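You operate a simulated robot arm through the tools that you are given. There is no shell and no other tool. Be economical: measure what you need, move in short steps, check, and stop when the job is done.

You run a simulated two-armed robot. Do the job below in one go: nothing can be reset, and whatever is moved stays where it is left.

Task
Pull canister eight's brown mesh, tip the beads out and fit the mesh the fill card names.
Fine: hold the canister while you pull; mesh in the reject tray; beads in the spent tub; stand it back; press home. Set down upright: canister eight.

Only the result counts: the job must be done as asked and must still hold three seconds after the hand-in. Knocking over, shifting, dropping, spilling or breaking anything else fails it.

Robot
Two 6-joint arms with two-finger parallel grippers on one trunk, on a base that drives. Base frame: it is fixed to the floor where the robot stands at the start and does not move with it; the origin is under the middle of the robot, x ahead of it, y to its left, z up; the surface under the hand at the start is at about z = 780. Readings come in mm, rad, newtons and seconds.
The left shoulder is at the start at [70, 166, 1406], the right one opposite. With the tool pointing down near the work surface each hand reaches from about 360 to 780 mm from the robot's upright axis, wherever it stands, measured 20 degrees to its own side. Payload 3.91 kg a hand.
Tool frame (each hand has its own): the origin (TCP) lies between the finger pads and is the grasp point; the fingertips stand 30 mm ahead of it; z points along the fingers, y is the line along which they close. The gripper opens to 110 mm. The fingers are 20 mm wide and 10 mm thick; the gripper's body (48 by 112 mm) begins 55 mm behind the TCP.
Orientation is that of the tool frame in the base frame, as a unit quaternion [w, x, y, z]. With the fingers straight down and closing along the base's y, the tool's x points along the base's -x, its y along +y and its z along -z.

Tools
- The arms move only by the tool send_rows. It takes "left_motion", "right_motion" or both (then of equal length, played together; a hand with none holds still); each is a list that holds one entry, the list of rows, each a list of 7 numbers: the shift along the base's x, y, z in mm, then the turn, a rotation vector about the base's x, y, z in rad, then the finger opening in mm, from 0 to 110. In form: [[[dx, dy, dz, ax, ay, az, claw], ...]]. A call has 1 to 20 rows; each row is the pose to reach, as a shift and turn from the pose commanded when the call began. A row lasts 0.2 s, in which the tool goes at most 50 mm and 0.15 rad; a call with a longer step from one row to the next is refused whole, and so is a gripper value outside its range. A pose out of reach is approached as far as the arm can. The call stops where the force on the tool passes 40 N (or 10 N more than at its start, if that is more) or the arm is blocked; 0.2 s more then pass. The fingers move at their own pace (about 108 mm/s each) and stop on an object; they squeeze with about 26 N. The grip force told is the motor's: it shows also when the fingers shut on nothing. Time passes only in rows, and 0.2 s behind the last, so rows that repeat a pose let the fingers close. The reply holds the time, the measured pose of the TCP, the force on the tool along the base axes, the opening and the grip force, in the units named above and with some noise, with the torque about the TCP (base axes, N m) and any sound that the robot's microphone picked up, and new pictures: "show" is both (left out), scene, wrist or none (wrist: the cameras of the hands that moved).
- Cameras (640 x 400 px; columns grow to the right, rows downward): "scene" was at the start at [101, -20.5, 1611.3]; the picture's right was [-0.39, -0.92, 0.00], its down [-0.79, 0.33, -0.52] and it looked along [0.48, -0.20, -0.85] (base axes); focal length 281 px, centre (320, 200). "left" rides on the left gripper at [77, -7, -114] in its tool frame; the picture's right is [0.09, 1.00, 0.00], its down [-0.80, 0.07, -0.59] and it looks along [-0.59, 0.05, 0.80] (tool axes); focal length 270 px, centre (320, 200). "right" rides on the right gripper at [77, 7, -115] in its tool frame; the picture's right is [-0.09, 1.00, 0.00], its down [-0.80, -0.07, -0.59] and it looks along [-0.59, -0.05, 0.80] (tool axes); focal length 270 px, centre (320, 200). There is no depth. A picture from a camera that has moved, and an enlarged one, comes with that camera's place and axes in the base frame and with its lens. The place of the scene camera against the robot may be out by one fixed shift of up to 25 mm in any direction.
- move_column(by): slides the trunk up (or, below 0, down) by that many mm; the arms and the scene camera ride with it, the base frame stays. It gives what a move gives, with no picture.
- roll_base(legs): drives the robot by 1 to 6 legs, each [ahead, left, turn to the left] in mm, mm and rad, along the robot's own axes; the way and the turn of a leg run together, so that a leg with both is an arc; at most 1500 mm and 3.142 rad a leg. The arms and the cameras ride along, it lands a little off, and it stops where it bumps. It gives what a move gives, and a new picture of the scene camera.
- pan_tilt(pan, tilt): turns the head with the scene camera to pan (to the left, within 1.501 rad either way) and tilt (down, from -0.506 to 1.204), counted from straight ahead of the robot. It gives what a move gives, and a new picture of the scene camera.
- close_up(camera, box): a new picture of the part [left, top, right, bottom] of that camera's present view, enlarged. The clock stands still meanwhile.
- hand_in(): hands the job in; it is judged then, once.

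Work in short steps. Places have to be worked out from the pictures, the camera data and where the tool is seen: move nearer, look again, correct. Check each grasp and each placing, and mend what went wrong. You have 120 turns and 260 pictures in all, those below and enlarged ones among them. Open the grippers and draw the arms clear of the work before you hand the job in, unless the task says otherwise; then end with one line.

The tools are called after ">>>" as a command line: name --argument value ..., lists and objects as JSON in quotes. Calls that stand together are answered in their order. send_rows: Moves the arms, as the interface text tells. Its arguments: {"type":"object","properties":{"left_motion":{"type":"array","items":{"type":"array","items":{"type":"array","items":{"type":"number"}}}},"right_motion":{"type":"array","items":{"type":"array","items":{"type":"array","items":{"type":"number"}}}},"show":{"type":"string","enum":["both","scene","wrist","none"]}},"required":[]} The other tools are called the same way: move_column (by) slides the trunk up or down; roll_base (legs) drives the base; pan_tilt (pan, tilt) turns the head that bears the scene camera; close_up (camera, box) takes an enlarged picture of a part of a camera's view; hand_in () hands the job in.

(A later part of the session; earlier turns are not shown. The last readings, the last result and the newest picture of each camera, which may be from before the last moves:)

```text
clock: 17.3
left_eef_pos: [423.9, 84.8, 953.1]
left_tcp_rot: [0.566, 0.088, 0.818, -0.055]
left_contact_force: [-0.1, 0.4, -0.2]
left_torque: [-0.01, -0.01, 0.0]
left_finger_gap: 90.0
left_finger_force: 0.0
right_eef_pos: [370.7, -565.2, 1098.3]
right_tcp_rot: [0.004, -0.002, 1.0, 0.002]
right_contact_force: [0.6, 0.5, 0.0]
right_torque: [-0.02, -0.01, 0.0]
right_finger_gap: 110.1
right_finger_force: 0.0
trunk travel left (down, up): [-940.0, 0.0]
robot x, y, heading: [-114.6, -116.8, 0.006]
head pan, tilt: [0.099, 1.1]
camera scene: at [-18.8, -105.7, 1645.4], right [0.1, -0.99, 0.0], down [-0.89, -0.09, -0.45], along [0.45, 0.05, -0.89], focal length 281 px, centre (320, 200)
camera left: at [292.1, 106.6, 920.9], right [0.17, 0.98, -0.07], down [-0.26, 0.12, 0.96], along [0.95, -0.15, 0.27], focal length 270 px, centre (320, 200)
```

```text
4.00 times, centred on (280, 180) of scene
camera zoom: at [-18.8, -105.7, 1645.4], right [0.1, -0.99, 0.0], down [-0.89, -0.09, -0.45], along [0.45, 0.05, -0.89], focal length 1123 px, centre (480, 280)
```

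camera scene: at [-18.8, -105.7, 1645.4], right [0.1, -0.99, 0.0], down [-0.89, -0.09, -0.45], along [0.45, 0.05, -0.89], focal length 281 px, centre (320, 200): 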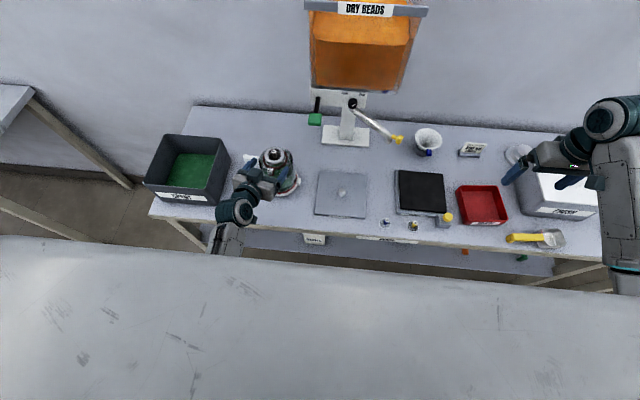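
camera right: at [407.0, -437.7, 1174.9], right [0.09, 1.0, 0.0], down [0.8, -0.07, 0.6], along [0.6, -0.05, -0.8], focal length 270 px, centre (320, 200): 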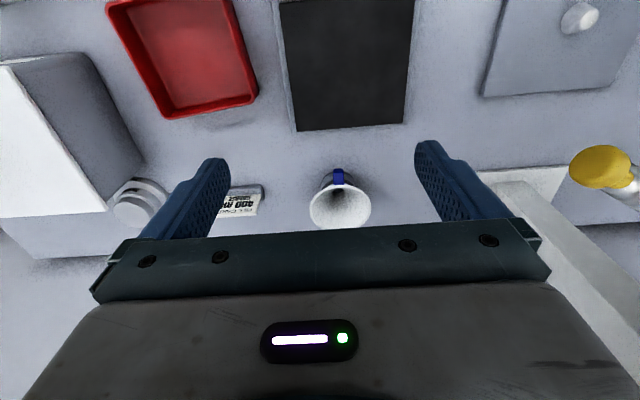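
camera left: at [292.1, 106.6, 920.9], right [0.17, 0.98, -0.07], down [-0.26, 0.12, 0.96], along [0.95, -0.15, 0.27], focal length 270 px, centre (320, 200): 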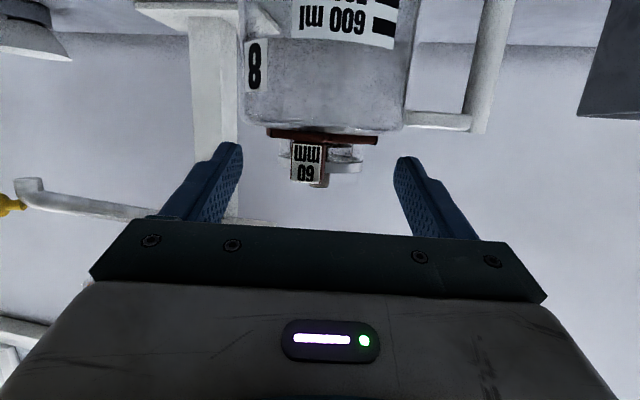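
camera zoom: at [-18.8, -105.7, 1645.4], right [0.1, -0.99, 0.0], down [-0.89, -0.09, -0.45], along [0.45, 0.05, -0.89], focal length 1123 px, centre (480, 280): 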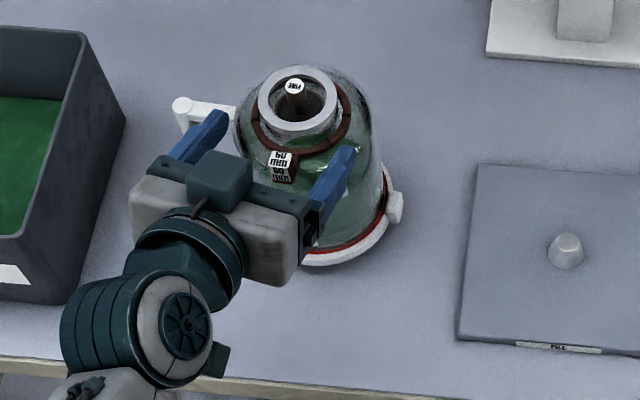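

Fingers straddle the neck symmetrically with the tab between them. Advancing the last 40 mm and closing on the flange.

>>> send_rows --left_motion '[[[20, -3, 1, 0, 0, 0, 90], [40, -6.5, 1.5, 0, 0, 0, 90], [40, -6.5, 1.5, 0, 0, 0, 75], [40, -6.5, 1.5, 0, 0, 0, 65], [40, -6.5, 1.5, 0, 0, 0, 50], [40, -6.5, 1.5, 0, 0, 0, 45], [40, -6.5, 1.5, 0, 0, 0, 45]]]'

>>> close_up --camera "left" --box '[200, 60, 440, 210]'

>>> close_up --camera "scene" --box '[210, 130, 350, 230]'

```text
clock: 18.9
left_eef_pos: [464.0, 77.1, 955.9]
left_tcp_rot: [0.567, 0.088, 0.817, -0.055]
left_contact_force: [-0.3, 0.1, 3.2]
left_torque: [-0.19, -0.02, -0.02]
left_finger_gap: 57.2
left_finger_force: 26.3
right_eef_pos: [369.8, -566.9, 1097.4]
right_tcp_rot: [0.004, -0.002, 1.0, 0.001]
right_contact_force: [0.2, 0.1, 0.4]
right_torque: [0.04, -0.05, 0.01]
right_finger_gap: 109.8
right_finger_force: 0.1
trunk travel left (down, up): [-940.0, 0.0]
robot x, y, heading: [-118.0, -120.5, 0.0]
head pan, tilt: [0.099, 1.1]
camera scene: at [-18.4, -106.6, 1645.4], right [0.1, -0.99, 0.0], down [-0.89, -0.09, -0.45], along [0.45, 0.05, -0.89], focal length 281 px, centre (320, 200)
camera left: at [332.2, 99.3, 922.6], right [0.17, 0.98, -0.07], down [-0.26, 0.12, 0.96], along [0.95, -0.15, 0.27], focal length 270 px, centre (320, 200)
```

scene: 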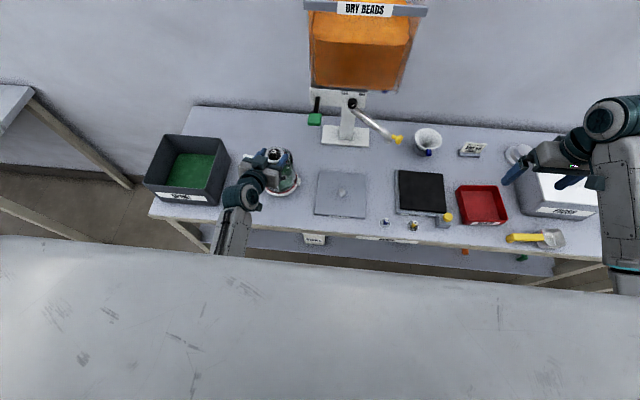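
left: 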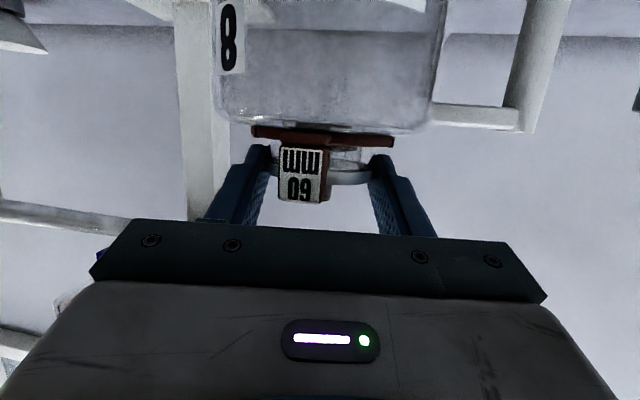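

```text
2.67 times, centred on (320, 135) of left
camera zoom: at [332.2, 99.3, 922.6], right [0.17, 0.98, -0.07], down [-0.26, 0.12, 0.96], along [0.95, -0.15, 0.27], focal length 721 px, centre (320, 373)
```

zoom: 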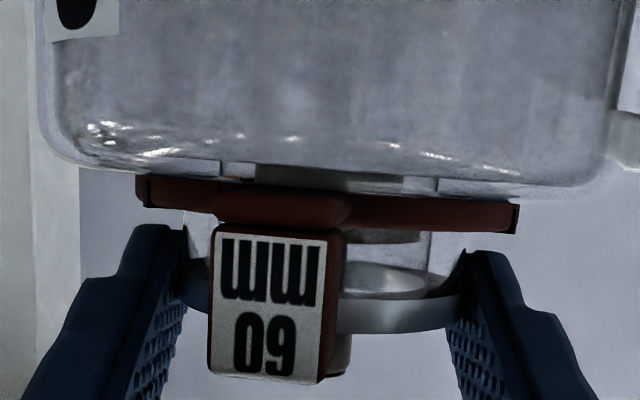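

```text
4.00 times, centred on (280, 180) of scene
camera zoom: at [-18.4, -106.6, 1645.4], right [0.1, -0.99, 0.0], down [-0.89, -0.09, -0.45], along [0.45, 0.05, -0.89], focal length 1123 px, centre (480, 280)
```

zoom: 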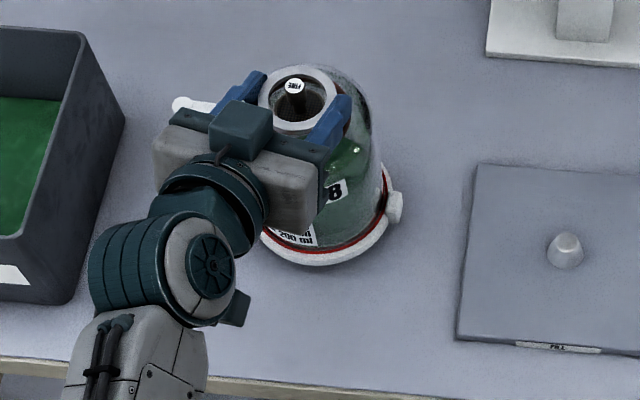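

The flange is gripped at 57 mm with 26 N. Now bringing the right hand over toward the canister (staying high, x≈400) with a narrow opening.

>>> send_rows --right_motion '[[[0, 45, 0, 0, 0, 0, 90], [0, 90, 0, 0, 0, 0, 70], [0, 135, 0, 0, 0, 0, 50], [0, 180, 0, 0, 0, 0, 40], [0, 225, 0, 0, 0, 0, 30], [5, 270, 0, 0, 0, 0, 26], [10, 315, 0, 0, 0, 0, 26], [15, 360, 0, 0, 0, 0, 26], [20, 405, 0, 0, 0, 0, 26], [25, 450, 0, 0, 0, 0, 26], [30, 490, 0, 0, 0, 0, 26], [30, 490, 0, 0, 0, 0, 26]]]'

```text
clock: 20.6
left_eef_pos: [465.5, 75.1, 955.6]
left_tcp_rot: [0.566, 0.088, 0.818, -0.053]
left_contact_force: [-0.4, 0.4, 2.7]
left_torque: [-0.17, 0.11, -0.01]
left_finger_gap: 57.3
left_finger_force: 26.1
right_eef_pos: [382.7, -309.2, 1014.7]
right_tcp_rot: [0.003, 0.016, 0.997, -0.079]
right_contact_force: [-0.1, -0.3, 0.5]
right_torque: [0.02, 0.01, -0.01]
right_finger_gap: 25.9
right_finger_force: 0.0
right hand out of reach, approached as far as the arm can: row 1, 2, 3, 4, 5, 6, 7, 8
trunk travel left (down, up): [-940.0, 0.0]
robot x, y, heading: [-117.4, -118.7, 0.001]
head pan, tilt: [0.099, 1.1]
stopped in row 8 (right hand): the arm was blocked; the commanded pose is now the measured one
camera scene: at [-17.0, -110.0, 1645.3], right [0.1, -0.99, 0.0], down [-0.89, -0.09, -0.45], along [0.45, 0.05, -0.89], focal length 281 px, centre (320, 200)
camera right: at [303.5, -282.2, 1125.5], right [0.12, 0.98, -0.16], down [0.8, 0.0, 0.6], along [0.59, -0.2, -0.78], focal length 270 px, centre (320, 200)
```

scene: 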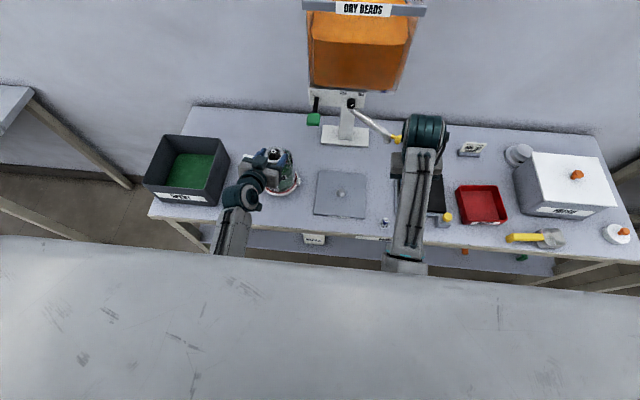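
right: 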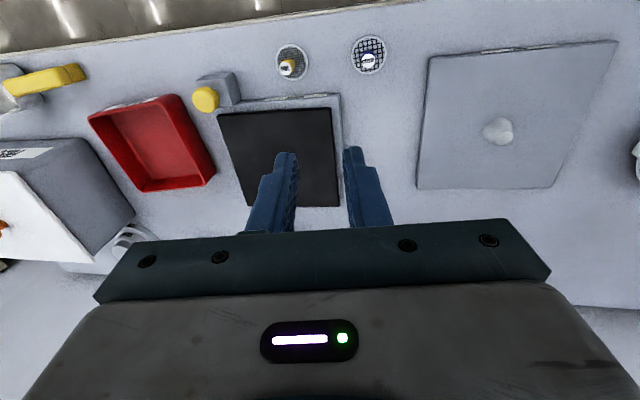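

Right hand ran into its height limit near the body; z≈1012 further out is fine. I'll straighten it, go out to x≈478, then across to y≈0.

>>> send_rows --right_motion '[[[35, 5, -3, 0.08, 0.003, 0.016, 26], [65, 20, -3, 0.158, 0.006, 0.032, 26], [95, 50, -3, 0.158, 0.006, 0.032, 26], [95, 95, -3, 0.158, 0.006, 0.032, 26], [95, 140, -3, 0.158, 0.006, 0.032, 26], [95, 185, -3, 0.158, 0.006, 0.032, 26], [95, 230, -3, 0.158, 0.006, 0.032, 26], [95, 270, -3, 0.158, 0.006, 0.032, 26], [95, 309, -3, 0.158, 0.006, 0.032, 26], [95, 309, -3, 0.158, 0.006, 0.032, 26]]]'

```text
clock: 21.9
left_eef_pos: [460.1, 75.9, 954.8]
left_tcp_rot: [0.567, 0.089, 0.817, -0.055]
left_contact_force: [-0.6, 0.0, -0.2]
left_torque: [-0.07, 0.09, -0.02]
left_finger_gap: 57.1
left_finger_force: 26.0
right_eef_pos: [482.0, -262.3, 989.7]
right_tcp_rot: [-0.005, 0.035, 0.997, -0.07]
right_contact_force: [-30.4, 0.7, 16.6]
right_torque: [-0.26, -1.39, -0.41]
right_finger_gap: 27.1
right_finger_force: 1.9
right hand out of reach, approached as far as the arm can: row 6
trunk travel left (down, up): [-940.0, 0.0]
robot x, y, heading: [-116.2, -119.8, -0.005]
head pan, tilt: [0.099, 1.1]
stopped in row 6 (right hand): the force on the tool passed its limit at 53 N (the readings are from after the stop); the commanded pose is now the measured one
camera scene: at [-24.7, -106.4, 1645.9], right [0.1, -1.0, 0.0], down [-0.88, -0.09, -0.46], along [0.46, 0.04, -0.89], focal length 281 px, centre (320, 200)
camera right: at [405.9, -233.0, 1103.9], right [0.16, 0.98, -0.14], down [0.8, -0.05, 0.59], along [0.58, -0.21, -0.79], focal length 270 px, centre (320, 200)
```

scene: 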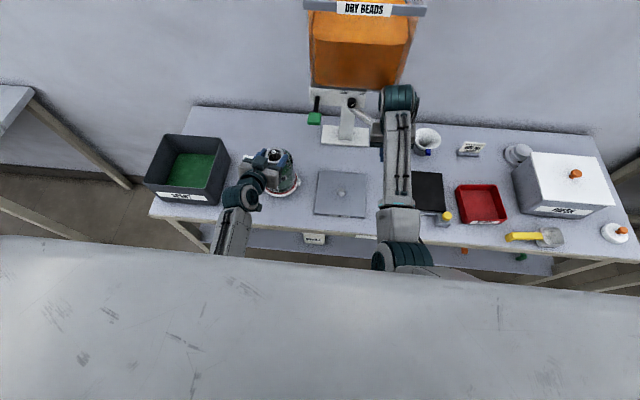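
right: 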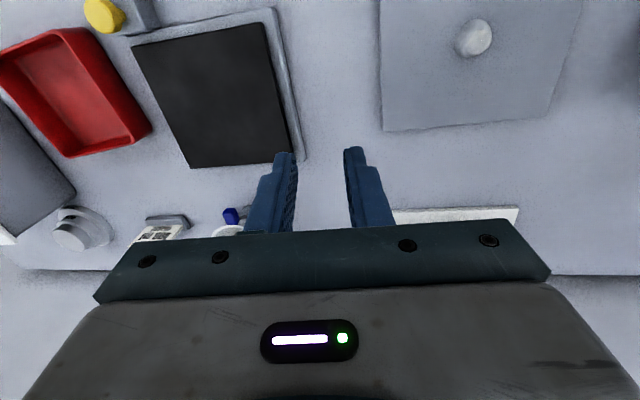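

The right wrist met something in front (−30 N in x), likely the dispenser's hopper/hose. I'll back it off at once.

>>> send_rows --right_motion '[[[-25, 0, 0, 0, 0, 0, 26], [-50, -10, 0, 0, 0, 0, 26], [-70, -20, 5, 0, 0, 0, 26], [-70, -20, 5, 0, 0, 0, 26]]]'

>>> close_up --camera "scene" --box '[280, 0, 460, 160]'

>>> close_up --camera "scene" --box '[210, 130, 350, 230]'

```text
clock: 22.9
left_eef_pos: [462.2, 76.7, 954.5]
left_tcp_rot: [0.566, 0.09, 0.818, -0.054]
left_contact_force: [4.1, 2.2, 13.8]
left_torque: [-0.13, -0.74, 0.13]
left_finger_gap: 57.0
left_finger_force: 26.1
right_eef_pos: [419.2, -296.2, 994.3]
right_tcp_rot: [-0.002, 0.037, 0.996, -0.08]
right_contact_force: [0.6, -0.6, -0.3]
right_torque: [0.03, 0.02, -0.01]
right_finger_gap: 26.0
right_finger_force: 0.0
trunk travel left (down, up): [-940.0, 0.0]
robot x, y, heading: [-119.3, -118.0, -0.0]
head pan, tilt: [0.099, 1.1]
camera scene: at [-19.3, -107.3, 1645.6], right [0.1, -0.99, 0.0], down [-0.89, -0.09, -0.45], along [0.45, 0.05, -0.89], focal length 281 px, centre (320, 200)
camera right: at [342.5, -263.9, 1107.0], right [0.16, 0.97, -0.16], down [0.8, -0.03, 0.6], along [0.58, -0.23, -0.78], focal length 270 px, centre (320, 200)
```

scene: 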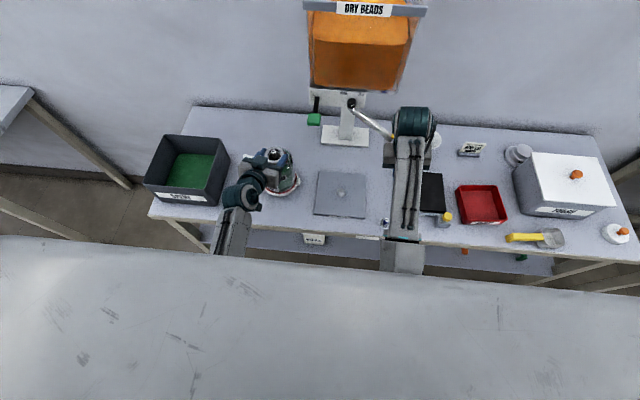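
right: 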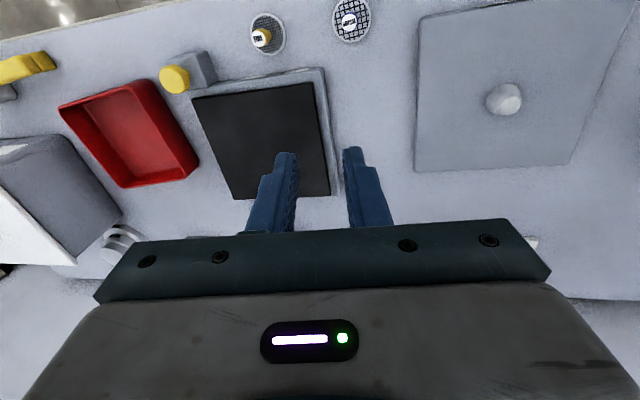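

```text
2.50 times, centred on (370, 80) of scene
camera zoom: at [-19.3, -107.3, 1645.6], right [0.1, -0.99, 0.0], down [-0.89, -0.09, -0.45], along [0.45, 0.05, -0.89], focal length 702 px, centre (195, 500)
```

zoom: 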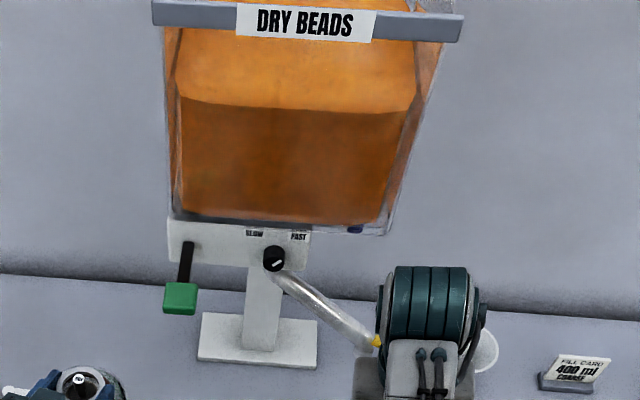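

```text
4.00 times, centred on (280, 180) of scene
camera zoom: at [-19.3, -107.3, 1645.6], right [0.1, -0.99, 0.0], down [-0.89, -0.09, -0.45], along [0.45, 0.05, -0.89], focal length 1123 px, centre (480, 280)
```

zoom: 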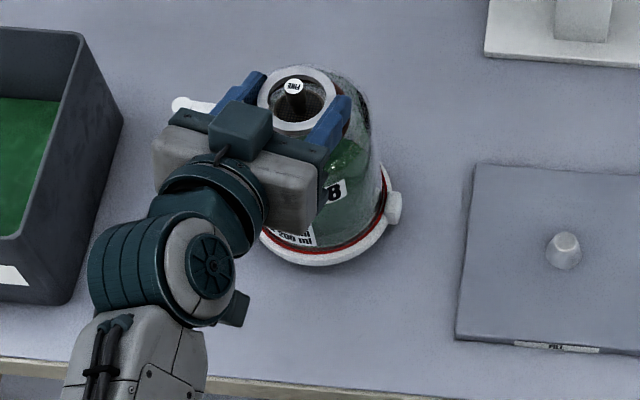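

The dispenser has not moved; the contact was the right wrist against the hopper front (x≈540 above z≈1150). I'll straighten the tool and cross at x≈410, stopping at y≈−30.

>>> send_rows --right_motion '[[[-5, 0, 3, 0.08, -0.002, 0.037, 26], [-9, 0, 6, 0.16, -0.004, 0.074, 26], [-9, 40, 6, 0.16, -0.004, 0.074, 26], [-9, 80, 6, 0.16, -0.004, 0.074, 26], [-9, 120, 6, 0.16, -0.004, 0.074, 26], [-9, 160, 6, 0.16, -0.004, 0.074, 26], [-9, 200, 6, 0.16, -0.004, 0.074, 26], [-9, 235, 6, 0.16, -0.004, 0.074, 26], [-9, 266, 6, 0.16, -0.004, 0.074, 26], [-9, 266, 6, 0.16, -0.004, 0.074, 26]]]'

```text
clock: 24.0
left_eef_pos: [464.2, 75.7, 954.3]
left_tcp_rot: [0.567, 0.09, 0.817, -0.055]
left_contact_force: [-3.5, -0.8, 6.9]
left_torque: [-0.48, 0.56, -0.11]
left_finger_gap: 57.2
left_finger_force: 26.0
right_eef_pos: [413.6, -288.5, 972.6]
right_tcp_rot: [-0.008, 0.018, 0.997, -0.068]
right_contact_force: [0.0, 0.1, -0.4]
right_torque: [0.0, 0.0, 0.03]
right_finger_gap: 26.1
right_finger_force: 0.1
right hand out of reach, approached as far as the arm can: row 5
trunk travel left (down, up): [-940.0, 0.0]
robot x, y, heading: [-114.8, -117.1, -0.001]
head pan, tilt: [0.099, 1.1]
stopped in row 5 (right hand): the arm was blocked; the commanded pose is now the measured one
camera scene: at [-18.9, -107.6, 1645.2], right [0.1, -1.0, 0.0], down [-0.89, -0.09, -0.45], along [0.45, 0.05, -0.89], focal length 281 px, centre (320, 200)
camera right: at [336.5, -263.5, 1086.6], right [0.12, 0.98, -0.14], down [0.81, -0.02, 0.59], along [0.57, -0.18, -0.8], focal length 270 px, centre (320, 200)
```

scene: 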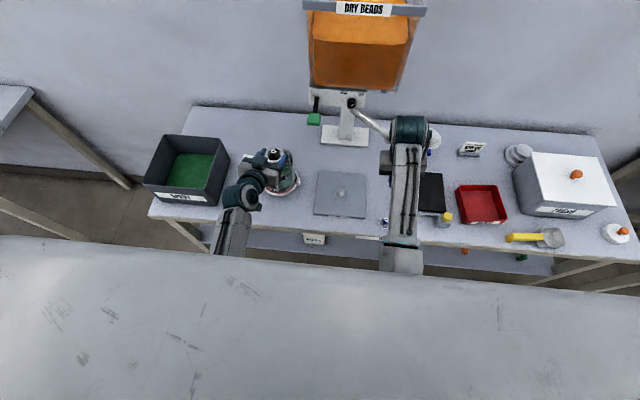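
right: 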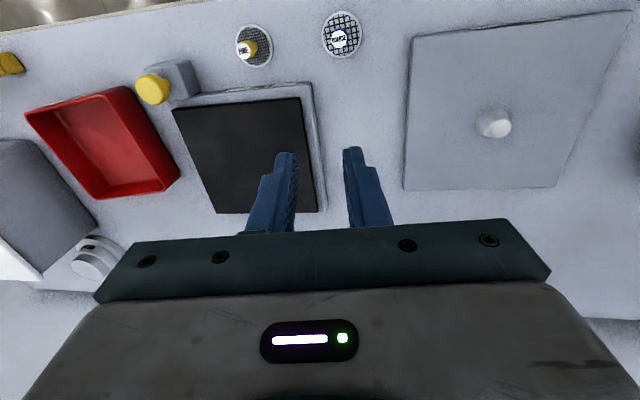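

The right arm sticks when its wrist gets to about its shoulder's y. I'll go slightly outward, straighten, and probe how far inward it really goes at lower height.

>>> send_rows --right_motion '[[[0, -30, 0, 0.068, -0.008, 0.018, 26], [0, -60, 0, 0.136, -0.016, 0.036, 26], [0, -60, 0, 0.136, -0.016, 0.036, 26]]]' --show "none"

>>> send_rows --right_motion '[[[0, 20, 0, 0, 0, 0, 26], [0, 40, 0, 0, 0, 0, 26], [0, 60, 0, 0, 0, 0, 26]]]' --show "none"

>>> send_rows --right_motion '[[[0, 20, 0, 0, 0, 0, 26], [0, 40, 0, 0, 0, 0, 26], [0, 60, 0, 0, 0, 0, 26]]]' --show "scene"

```text
clock: 24.8
left_eef_pos: [464.7, 78.0, 954.6]
left_tcp_rot: [0.566, 0.089, 0.818, -0.056]
left_contact_force: [0.9, -3.4, 7.2]
left_torque: [-0.85, -0.33, 0.07]
left_finger_gap: 57.4
left_finger_force: 25.6
right_eef_pos: [411.8, -347.0, 973.3]
right_tcp_rot: [-0.001, 0.0, 1.0, 0.0]
right_contact_force: [-0.1, -0.8, 0.5]
right_torque: [-0.02, -0.01, -0.02]
right_finger_gap: 25.9
right_finger_force: 0.1
trunk travel left (down, up): [-940.0, 0.0]
robot x, y, heading: [-120.2, -117.0, 0.005]
head pan, tilt: [0.099, 1.1]
```

```text
clock: 25.6
left_eef_pos: [464.1, 75.6, 953.5]
left_tcp_rot: [0.566, 0.09, 0.817, -0.055]
left_contact_force: [2.7, -1.1, 9.3]
left_torque: [-0.62, -0.27, 0.03]
left_finger_gap: 57.1
left_finger_force: 25.9
right_eef_pos: [411.8, -287.1, 973.2]
right_tcp_rot: [-0.001, 0.0, 1.0, 0.001]
right_contact_force: [0.7, -0.4, -0.5]
right_torque: [-0.03, 0.01, -0.02]
right_finger_gap: 25.9
right_finger_force: 0.0
trunk travel left (down, up): [-940.0, 0.0]
robot x, y, heading: [-119.2, -121.1, -0.004]
head pan, tilt: [0.099, 1.1]
```

```text
clock: 26.6
left_eef_pos: [463.2, 75.8, 953.5]
left_tcp_rot: [0.567, 0.089, 0.817, -0.054]
left_contact_force: [-2.2, 0.6, 4.5]
left_torque: [-0.1, 0.54, -0.07]
left_finger_gap: 57.4
left_finger_force: 26.3
right_eef_pos: [414.3, -277.7, 962.1]
right_tcp_rot: [-0.001, 0.011, 0.999, -0.044]
right_contact_force: [-0.4, 0.0, -0.7]
right_torque: [-0.01, 0.02, -0.01]
right_finger_gap: 26.2
right_finger_force: 0.0
trunk travel left (down, up): [-940.0, 0.0]
robot x, y, heading: [-118.3, -120.2, 0.004]
head pan, tilt: [0.099, 1.1]
stopped in row 3 (right hand): the arm was blocked; the commanded pose is now the measured one
camera scene: at [-18.8, -106.6, 1645.3], right [0.1, -1.0, 0.0], down [-0.89, -0.09, -0.45], along [0.45, 0.04, -0.89], focal length 281 px, centre (320, 200)
```

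scene: 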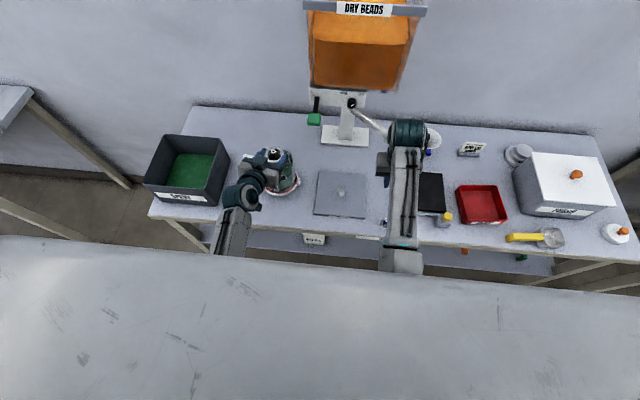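

The arms can't cross inward of their shoulders with the tool vertical, so both hands must lean inward to meet at the canister: left on the handle, right on the knob. I'll release the neck, retreat the left, and draw the right back.

>>> send_rows --left_motion '[[[0, 0, 0, 0, 0, 0, 80], [0, 0, 0, 0, 0, 0, 90], [-30, 6, 0, 0, 0, 0, 95], [-60, 12, 0, 0, 0, 0, 100], [-95, 18, 15, 0, 0, 0, 100], [-130, 22, 30, 0, 0, 0, 100], [-130, 22, 30, 0, 0, 0, 100]]]' --right_motion '[[[0, -20, 5, 0.04, 0, 0.01, 26], [-10, -40, 10, 0.088, 0, 0.02, 26], [-20, -60, 10, 0.088, 0, 0.02, 26], [-30, -80, 10, 0.088, 0, 0.02, 26], [-40, -100, 10, 0.088, 0, 0.02, 26], [-50, -110, 10, 0.088, 0, 0.02, 26], [-50, -110, 10, 0.088, 0, 0.02, 26]]]'

>>> close_up --camera "scene" --box '[200, 80, 460, 240]'

```text
clock: 28.2
left_eef_pos: [334.4, 100.7, 985.1]
left_tcp_rot: [0.565, 0.09, 0.818, -0.054]
left_contact_force: [-0.5, 0.1, -0.3]
left_torque: [-0.04, -0.01, 0.02]
left_finger_gap: 100.0
left_finger_force: 0.1
right_eef_pos: [365.6, -385.4, 973.7]
right_tcp_rot: [-0.001, 0.0, 1.0, 0.004]
right_contact_force: [0.1, -0.8, -0.3]
right_torque: [-0.02, -0.01, -0.03]
right_finger_gap: 26.0
right_finger_force: 0.1
trunk travel left (down, up): [-940.0, 0.0]
robot x, y, heading: [-114.9, -121.2, -0.001]
head pan, tilt: [0.099, 1.1]
camera scene: at [-16.4, -106.5, 1645.3], right [0.1, -1.0, 0.0], down [-0.89, -0.09, -0.45], along [0.45, 0.04, -0.89], focal length 281 px, centre (320, 200)
camera right: at [287.3, -379.3, 1088.3], right [0.09, 1.0, 0.01], down [0.8, -0.07, 0.59], along [0.59, -0.05, -0.81], focal length 270 px, centre (320, 200)
camera left: at [203.2, 121.9, 952.5], right [0.18, 0.98, -0.07], down [-0.25, 0.11, 0.96], along [0.95, -0.15, 0.27], focal length 270 px, centre (320, 200)
```

scene: 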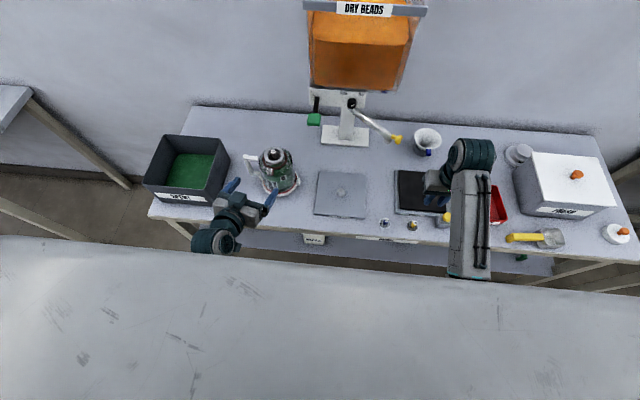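
right: 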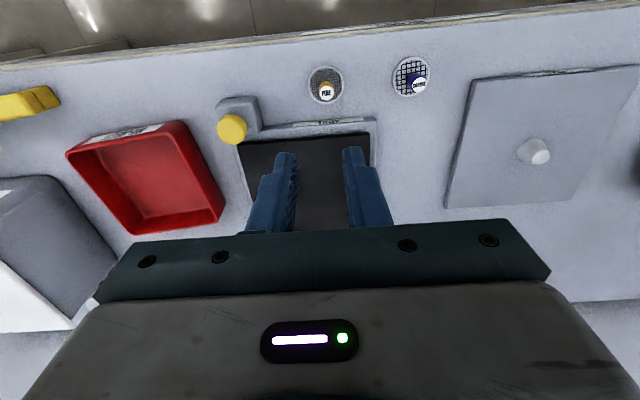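
left: 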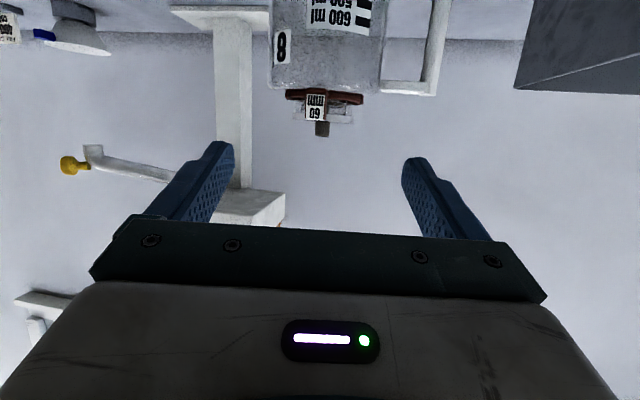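

```text
2.46 times, centred on (330, 160) of scene
camera zoom: at [-16.4, -106.5, 1645.3], right [0.1, -1.0, 0.0], down [-0.89, -0.09, -0.45], along [0.45, 0.04, -0.89], focal length 691 px, centre (295, 298)
```

zoom: 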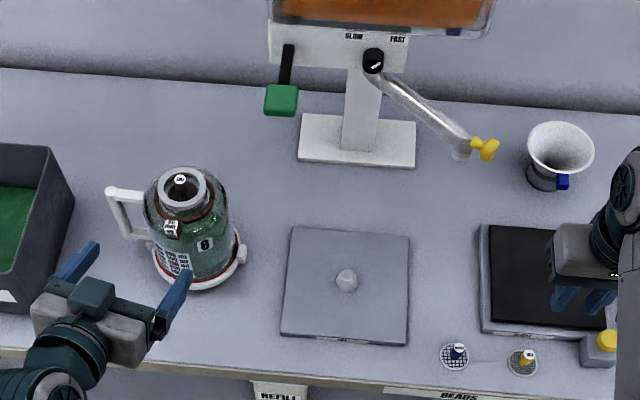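

Everything is still in place. I'll drive back a little and 255 mm to the left so the canister sits near the robot's midline.

>>> roll_base --legs '[[-50, 0, 0], [0, 257, 0]]'

```text
clock: 30.6
left_eef_pos: [283.0, 352.1, 985.9]
left_tcp_rot: [0.566, 0.09, 0.818, -0.053]
left_contact_force: [-0.4, -0.6, -0.6]
left_torque: [0.01, 0.01, -0.02]
left_finger_gap: 99.8
left_finger_force: 0.1
right_eef_pos: [314.2, -133.2, 973.4]
right_tcp_rot: [0.0, 0.001, 1.0, 0.003]
right_contact_force: [-0.3, -0.4, -0.1]
right_torque: [0.02, 0.02, 0.0]
right_finger_gap: 26.1
right_finger_force: 0.0
trunk travel left (down, up): [-940.0, 0.0]
robot x, y, heading: [-168.8, 136.8, 0.0]
head pan, tilt: [0.099, 1.1]
camera scene: at [-68.5, 145.4, 1645.4], right [0.1, -1.0, 0.0], down [-0.89, -0.09, -0.45], along [0.45, 0.05, -0.89], focal length 281 px, centre (320, 200)
```

scene: 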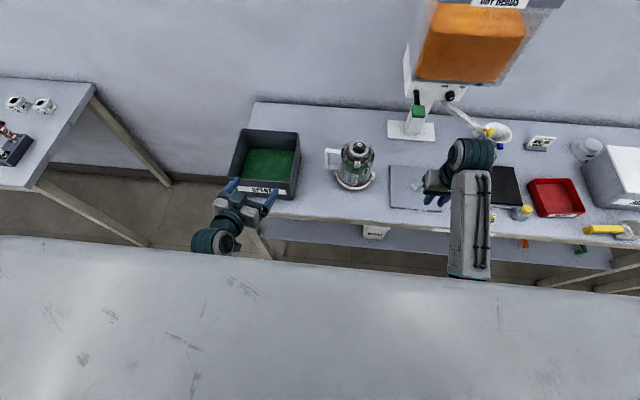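

Now turning the left hand to lean in over the handle from the tub side (50° lean, closing along x), stopping ~80 mm short of the handle bar.

>>> send_rows --left_motion '[[[20, -12, 0, 0.0272, 0.0242, -0.1346, 80], [41, -24, 0, 0.0545, 0.0483, -0.2692, 60], [61, -36, 0, 0.0817, 0.0725, -0.4038, 50], [82, -48, 0, 0.1089, 0.0966, -0.5384, 50], [102, -60, 0, 0.1362, 0.1208, -0.673, 50], [122, -71, -10, 0.1634, 0.1449, -0.8076, 50], [143, -83, -20, 0.1906, 0.1691, -0.9422, 50], [163, -95, -30, 0.2178, 0.1932, -1.0768, 50], [184, -107, -40, 0.2451, 0.2174, -1.2114, 50], [204, -119, -46, 0.2723, 0.2415, -1.346, 50], [204, -119, -46, 0.2723, 0.2415, -1.346, 50]]]'

>>> close_up --camera "scene" --box '[260, 110, 420, 220]'

```text
clock: 33.0
left_eef_pos: [488.7, 235.9, 938.8]
left_tcp_rot: [0.297, 0.642, 0.639, -0.301]
left_contact_force: [0.6, 0.2, 0.8]
left_torque: [0.01, 0.0, 0.01]
left_finger_gap: 50.1
left_finger_force: 0.0
right_eef_pos: [314.5, -131.6, 974.6]
right_tcp_rot: [0.0, 0.001, 1.0, 0.002]
right_contact_force: [-0.8, 0.1, -0.4]
right_torque: [0.0, -0.04, 0.0]
right_finger_gap: 25.9
right_finger_force: 0.1
trunk travel left (down, up): [-940.0, 0.0]
robot x, y, heading: [-169.9, 137.3, 0.001]
head pan, tilt: [0.099, 1.1]
camera scene: at [-68.4, 148.3, 1645.4], right [0.1, -1.0, 0.0], down [-0.89, -0.09, -0.45], along [0.45, 0.04, -0.89], focal length 281 px, centre (320, 200)
camera left: at [483.1, 372.9, 953.1], right [1.0, 0.05, -0.07], down [0.07, -0.06, 1.0], along [0.05, -1.0, -0.06], focal length 270 px, centre (320, 200)
```

scene: 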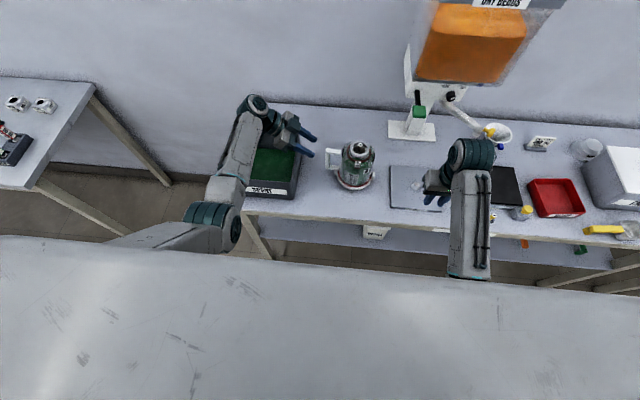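
left: 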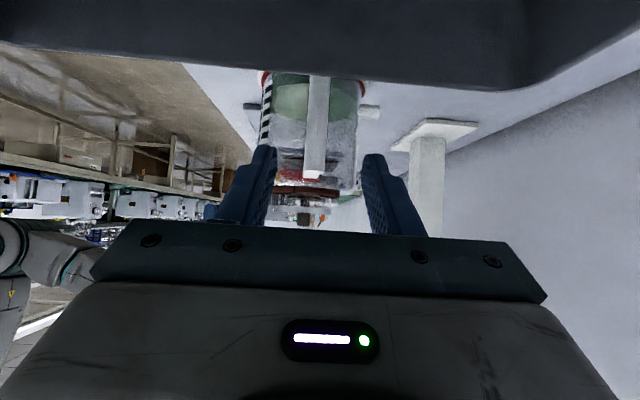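

```text
3.64 times, centred on (340, 165) of scene
camera zoom: at [-68.4, 148.3, 1645.4], right [0.1, -1.0, 0.0], down [-0.89, -0.09, -0.45], along [0.45, 0.04, -0.89], focal length 1021 px, centre (247, 327)
```

zoom: 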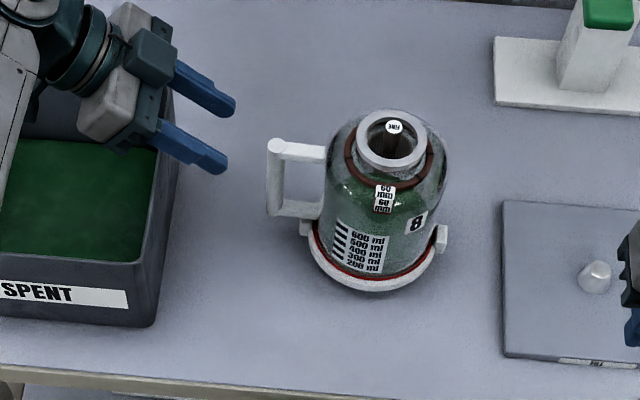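

The handle bar lies centred between the fingers. Advancing along the tool axis and closing on the bar.

>>> send_rows --left_motion '[[[0, -22, -18, 0, 0, 0, 50], [1, -44, -36, 0, 0, 0, 50], [1, -64, -53, 0, 0, 0, 50], [1, -64, -53, 0, 0, 0, 35], [1, -64, -53, 0, 0, 0, 25], [1, -64, -53, 0, 0, 0, 10], [1, -64, -53, 0, 0, 0, 5]]]'

>>> close_up --camera "scene" --box '[260, 110, 420, 220]'

```text
clock: 34.6
left_eef_pos: [490.1, 170.4, 884.8]
left_tcp_rot: [0.298, 0.641, 0.641, -0.3]
left_contact_force: [-0.8, 0.2, 0.7]
left_torque: [-0.01, -0.09, 0.0]
left_finger_gap: 15.8
left_finger_force: 25.6
right_eef_pos: [314.7, -131.9, 974.1]
right_tcp_rot: [0.0, 0.001, 1.0, 0.003]
right_contact_force: [0.4, 0.4, -0.1]
right_torque: [0.04, -0.01, 0.01]
right_finger_gap: 25.6
right_finger_force: 0.0
trunk travel left (down, up): [-940.0, 0.0]
robot x, y, heading: [-166.6, 140.1, 0.0]
head pan, tilt: [0.099, 1.1]
camera scene: at [-67.3, 148.0, 1645.3], right [0.1, -1.0, 0.0], down [-0.89, -0.09, -0.45], along [0.45, 0.04, -0.89], focal length 281 px, centre (320, 200)
camera left: at [484.7, 309.0, 899.6], right [1.0, 0.06, -0.07], down [0.07, -0.06, 1.0], along [0.05, -1.0, -0.06], focal length 270 px, centre (320, 200)
```

scene: 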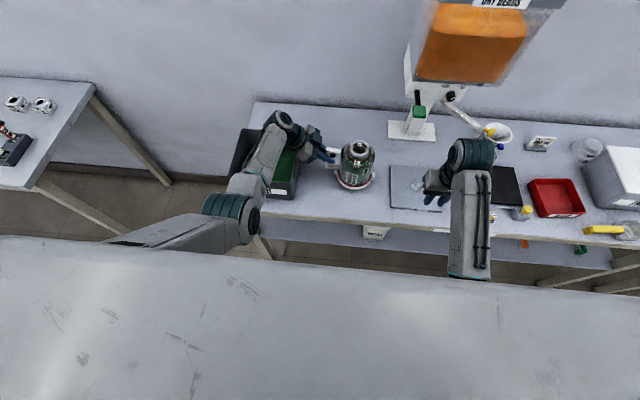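
left: 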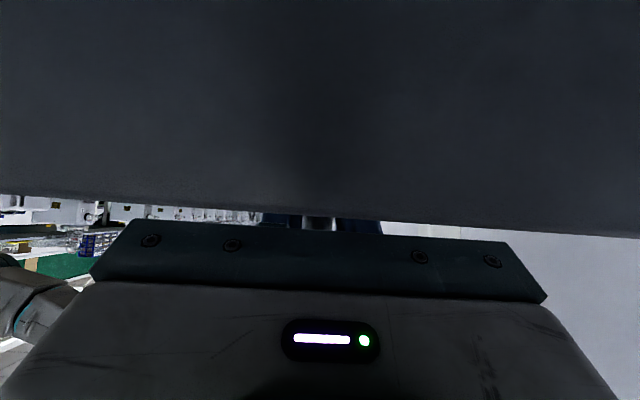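

```text
3.64 times, centred on (340, 165) of scene
camera zoom: at [-67.3, 148.0, 1645.3], right [0.1, -1.0, 0.0], down [-0.89, -0.09, -0.45], along [0.45, 0.04, -0.89], focal length 1021 px, centre (247, 327)
```

zoom: 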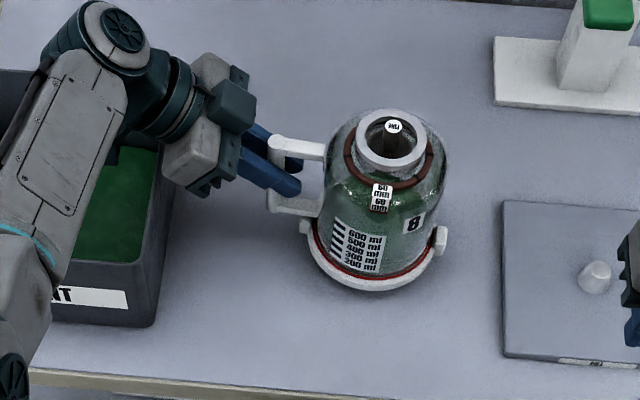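

Handle held. Now the right hand: lean 47° with heading 55° left, so its wrist stays clear of the dispenser; pre-pose is 80 mm back from the knob along the tool axis.

>>> send_rows --right_motion '[[[13, 16, 6, 0.0437, -0.0839, 0.1004, 26], [27, 32, 13, 0.0873, -0.1678, 0.2009, 26], [40, 49, 19, 0.131, -0.2517, 0.3013, 26], [54, 65, 25, 0.1747, -0.3356, 0.4018, 26], [67, 81, 32, 0.2183, -0.4194, 0.5022, 26], [80, 97, 38, 0.262, -0.5033, 0.6027, 26], [94, 114, 44, 0.3057, -0.5872, 0.7031, 26], [107, 130, 51, 0.3493, -0.6711, 0.8036, 26], [120, 146, 57, 0.393, -0.755, 0.904, 26], [120, 146, 57, 0.393, -0.755, 0.904, 26]]]'

```text
clock: 36.8
left_eef_pos: [489.9, 170.7, 885.3]
left_tcp_rot: [0.299, 0.64, 0.641, -0.299]
left_contact_force: [0.3, -0.2, -0.6]
left_torque: [0.03, -0.06, 0.0]
left_finger_gap: 15.7
left_finger_force: 26.3
right_eef_pos: [434.7, 14.4, 1030.4]
right_tcp_rot: [0.352, -0.424, 0.813, 0.186]
right_contact_force: [0.6, -0.5, -1.1]
right_torque: [-0.03, -0.03, -0.02]
right_finger_gap: 26.0
right_finger_force: 0.0
trunk travel left (down, up): [-940.0, 0.0]
robot x, y, heading: [-170.2, 139.1, -0.001]
head pan, tilt: [0.099, 1.1]
camera scene: at [-67.3, 147.8, 1645.3], right [0.1, -1.0, 0.0], down [-0.89, -0.09, -0.45], along [0.45, 0.04, -0.89], focal length 281 px, centre (320, 200)
camera right: at [350.9, -93.2, 1053.6], right [-0.78, 0.62, 0.07], down [0.13, 0.05, 0.99], along [0.61, 0.79, -0.12], focal length 270 px, centre (320, 200)
```

scene: 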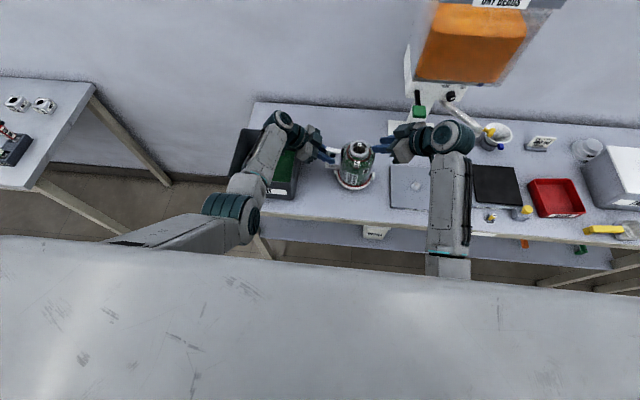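
right: 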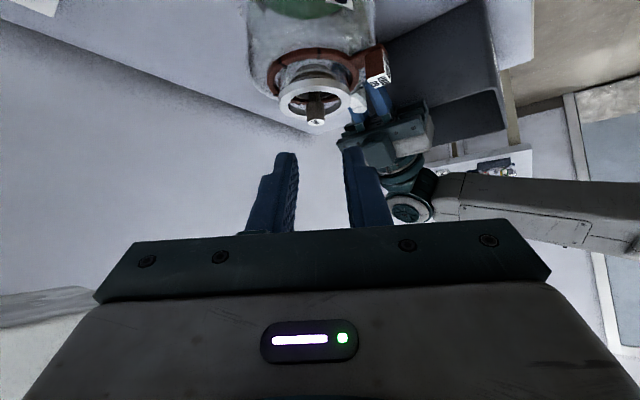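

The right camera sees the knob well; its ray gives knob top at about (479, 75.5, 964), matching my estimate. A quick zoom before the approach.

>>> close_up --camera "right" --box '[240, 40, 400, 140]'

>>> send_rows --right_motion '[[[9, 12, -14, 0, 0, 0, 26], [17, 24, -28, 0, 0, 0, 26], [22, 32, -36, 0, 0, 0, 26], [22, 32, -36, 0, 0, 0, 26]]]' --show "wrist"

>>> close_up --camera "right" --box '[220, 60, 420, 200]'

>>> close_up --camera "scene" --box '[300, 110, 460, 220]'

```text
4.00 times, centred on (320, 90) of right
camera zoom: at [350.9, -93.2, 1053.6], right [-0.78, 0.62, 0.07], down [0.13, 0.05, 0.99], along [0.61, 0.79, -0.12], focal length 1081 px, centre (320, 640)
```

zoom: 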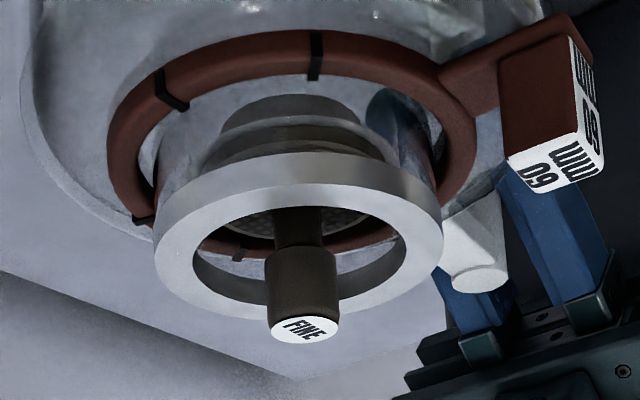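

```text
clock: 37.8
left_eef_pos: [491.1, 170.6, 884.2]
left_tcp_rot: [0.297, 0.641, 0.641, -0.299]
left_contact_force: [0.3, -0.7, 0.5]
left_torque: [0.01, -0.05, -0.03]
left_finger_gap: 15.5
left_finger_force: 26.1
right_eef_pos: [457.8, 46.5, 993.9]
right_tcp_rot: [0.352, -0.424, 0.813, 0.187]
right_contact_force: [-0.8, -0.3, 1.4]
right_torque: [-0.01, -0.01, 0.02]
right_finger_gap: 26.0
right_finger_force: 0.0
trunk travel left (down, up): [-940.0, 0.0]
robot x, y, heading: [-164.1, 135.0, -0.004]
head pan, tilt: [0.099, 1.1]
camera right: at [372.4, -61.3, 1016.9], right [-0.78, 0.62, 0.07], down [0.13, 0.05, 0.99], along [0.61, 0.79, -0.12], focal length 270 px, centre (320, 200)
```

right: 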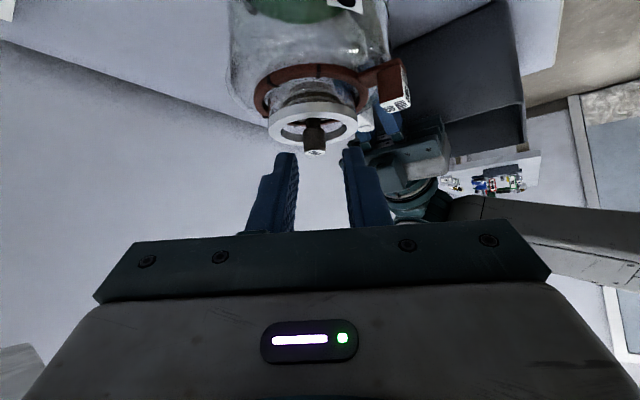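

```text
2.86 times, centred on (320, 130) of right
camera zoom: at [372.4, -61.3, 1016.9], right [-0.78, 0.62, 0.07], down [0.13, 0.05, 0.99], along [0.61, 0.79, -0.12], focal length 772 px, centre (320, 400)
```

zoom: 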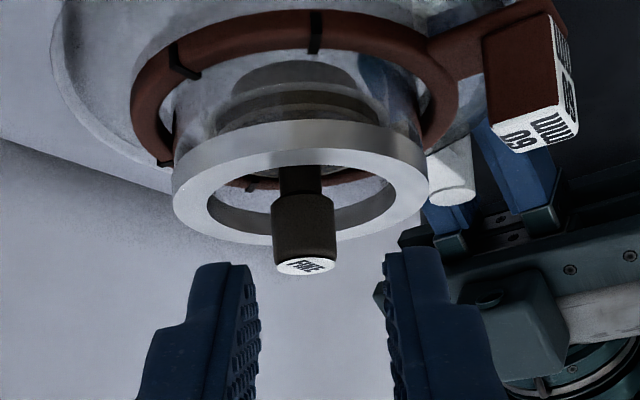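

```text
3.64 times, centred on (380, 165) of scene
camera zoom: at [-67.2, 147.9, 1645.3], right [0.1, -1.0, 0.0], down [-0.89, -0.09, -0.45], along [0.45, 0.04, -0.89], focal length 1021 px, centre (102, 327)
```

zoom: 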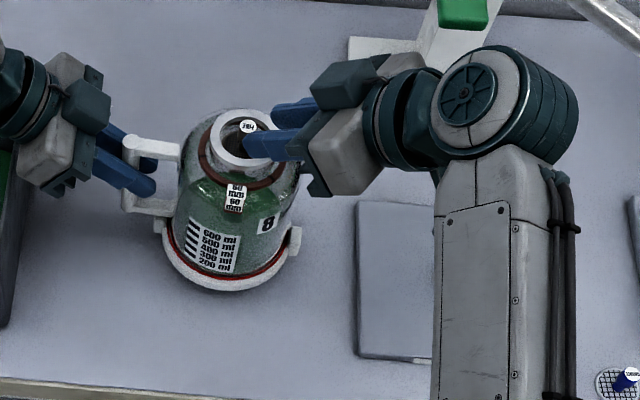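

Knob is aligned between the fingers (≈1 mm off). Moving in the last 27 mm and closing on the knob.

>>> send_rows --right_motion '[[[6, 8, -8, 0, 0, 0, 26], [13, 17, -17, 0, 0, 0, 26], [13, 17, -17, 0, 0, 0, 20], [13, 17, -17, 0, 0, 0, 12], [13, 17, -17, 0, 0, 0, 5], [13, 17, -17, 0, 0, 0, 3]]]' --show "wrist"

>>> close_up --camera "right" --box '[220, 60, 420, 200]'

```text
clock: 39.2
left_eef_pos: [490.9, 171.9, 886.5]
left_tcp_rot: [0.298, 0.641, 0.641, -0.299]
left_contact_force: [-0.5, 6.6, -0.9]
left_torque: [-0.37, -0.09, -0.1]
left_finger_gap: 15.5
left_finger_force: 26.2
right_eef_pos: [470.0, 62.8, 977.5]
right_tcp_rot: [0.351, -0.424, 0.813, 0.187]
right_contact_force: [1.0, -7.7, 2.3]
right_torque: [-0.31, -0.11, -0.04]
right_finger_gap: 12.3
right_finger_force: 25.4
trunk travel left (down, up): [-940.0, 0.0]
robot x, y, heading: [-169.7, 137.4, 0.001]
head pan, tilt: [0.099, 1.1]
camera right: at [385.4, -44.4, 1000.0], right [-0.78, 0.62, 0.07], down [0.13, 0.05, 0.99], along [0.61, 0.78, -0.12], focal length 270 px, centre (320, 200)
```

right: 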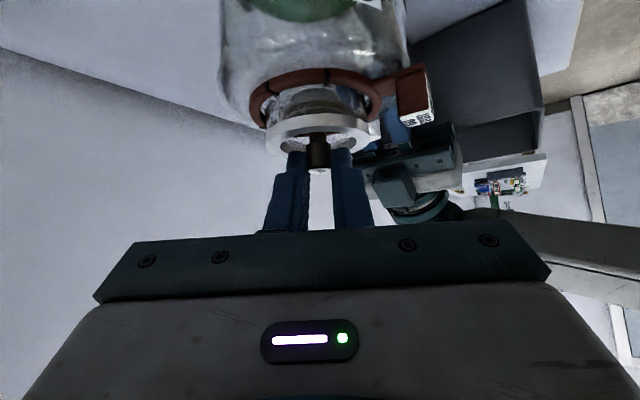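

```text
2.86 times, centred on (320, 130) of right
camera zoom: at [385.4, -44.4, 1000.0], right [-0.78, 0.62, 0.07], down [0.13, 0.05, 0.99], along [0.61, 0.78, -0.12], focal length 772 px, centre (320, 400)
```

zoom: 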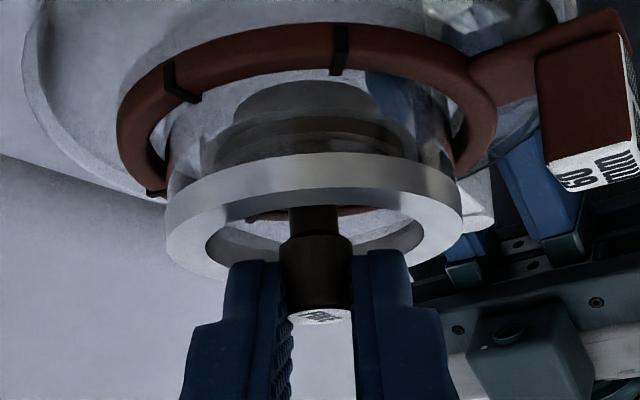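

Knob gripped at 12.3 mm. Pulling straight up in small steps while the left hand holds.

>>> send_rows --right_motion '[[[0, 0, 2, 0, 0, 0, 3], [0, 0, 4, 0, 0, 0, 3], [0, 0, 7, 0, 0, 0, 3], [0, 0, 10, 0, 0, 0, 3], [0, 0, 15, 0, 0, 0, 3], [0, 0, 20, 0, 0, 0, 3]]]' --show "wrist"

>>> close_up --camera "right" --box '[220, 60, 420, 200]'

```text
clock: 40.6
left_eef_pos: [489.5, 171.2, 885.6]
left_tcp_rot: [0.298, 0.641, 0.641, -0.299]
left_contact_force: [0.2, -0.8, -0.1]
left_torque: [0.16, 0.0, -0.04]
left_finger_gap: 15.6
left_finger_force: 25.5
right_eef_pos: [469.9, 63.2, 998.1]
right_tcp_rot: [0.351, -0.424, 0.814, 0.187]
right_contact_force: [-0.3, 0.1, -0.4]
right_torque: [-0.01, -0.05, -0.02]
right_finger_gap: 12.4
right_finger_force: 25.6
trunk travel left (down, up): [-940.0, 0.0]
robot x, y, heading: [-173.3, 131.7, 0.002]
head pan, tilt: [0.099, 1.1]
camera right: at [385.2, -44.6, 1019.7], right [-0.78, 0.62, 0.07], down [0.13, 0.05, 0.99], along [0.61, 0.79, -0.12], focal length 270 px, centre (320, 200)
```

right: 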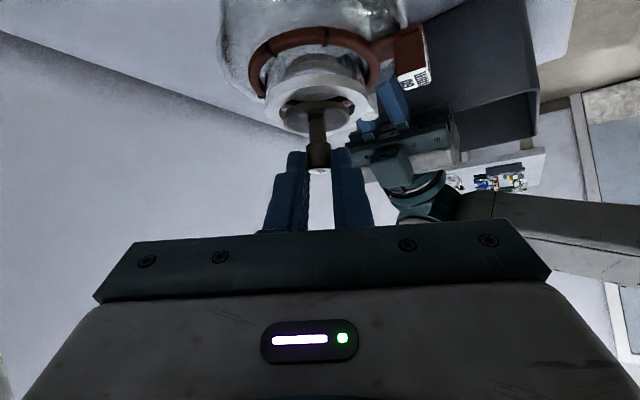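

```text
2.86 times, centred on (320, 130) of right
camera zoom: at [385.2, -44.6, 1019.7], right [-0.78, 0.62, 0.07], down [0.13, 0.05, 0.99], along [0.61, 0.79, -0.12], focal length 772 px, centre (320, 400)
```

zoom: 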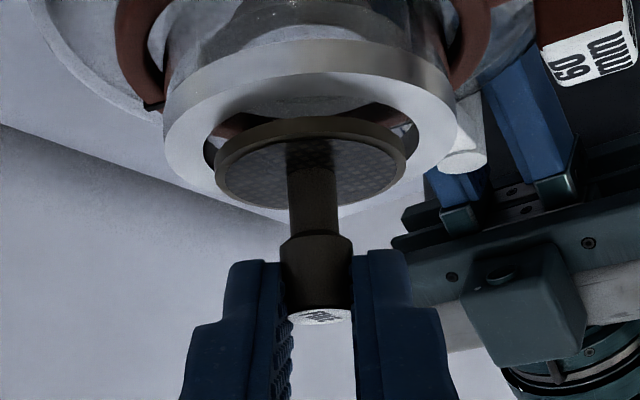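

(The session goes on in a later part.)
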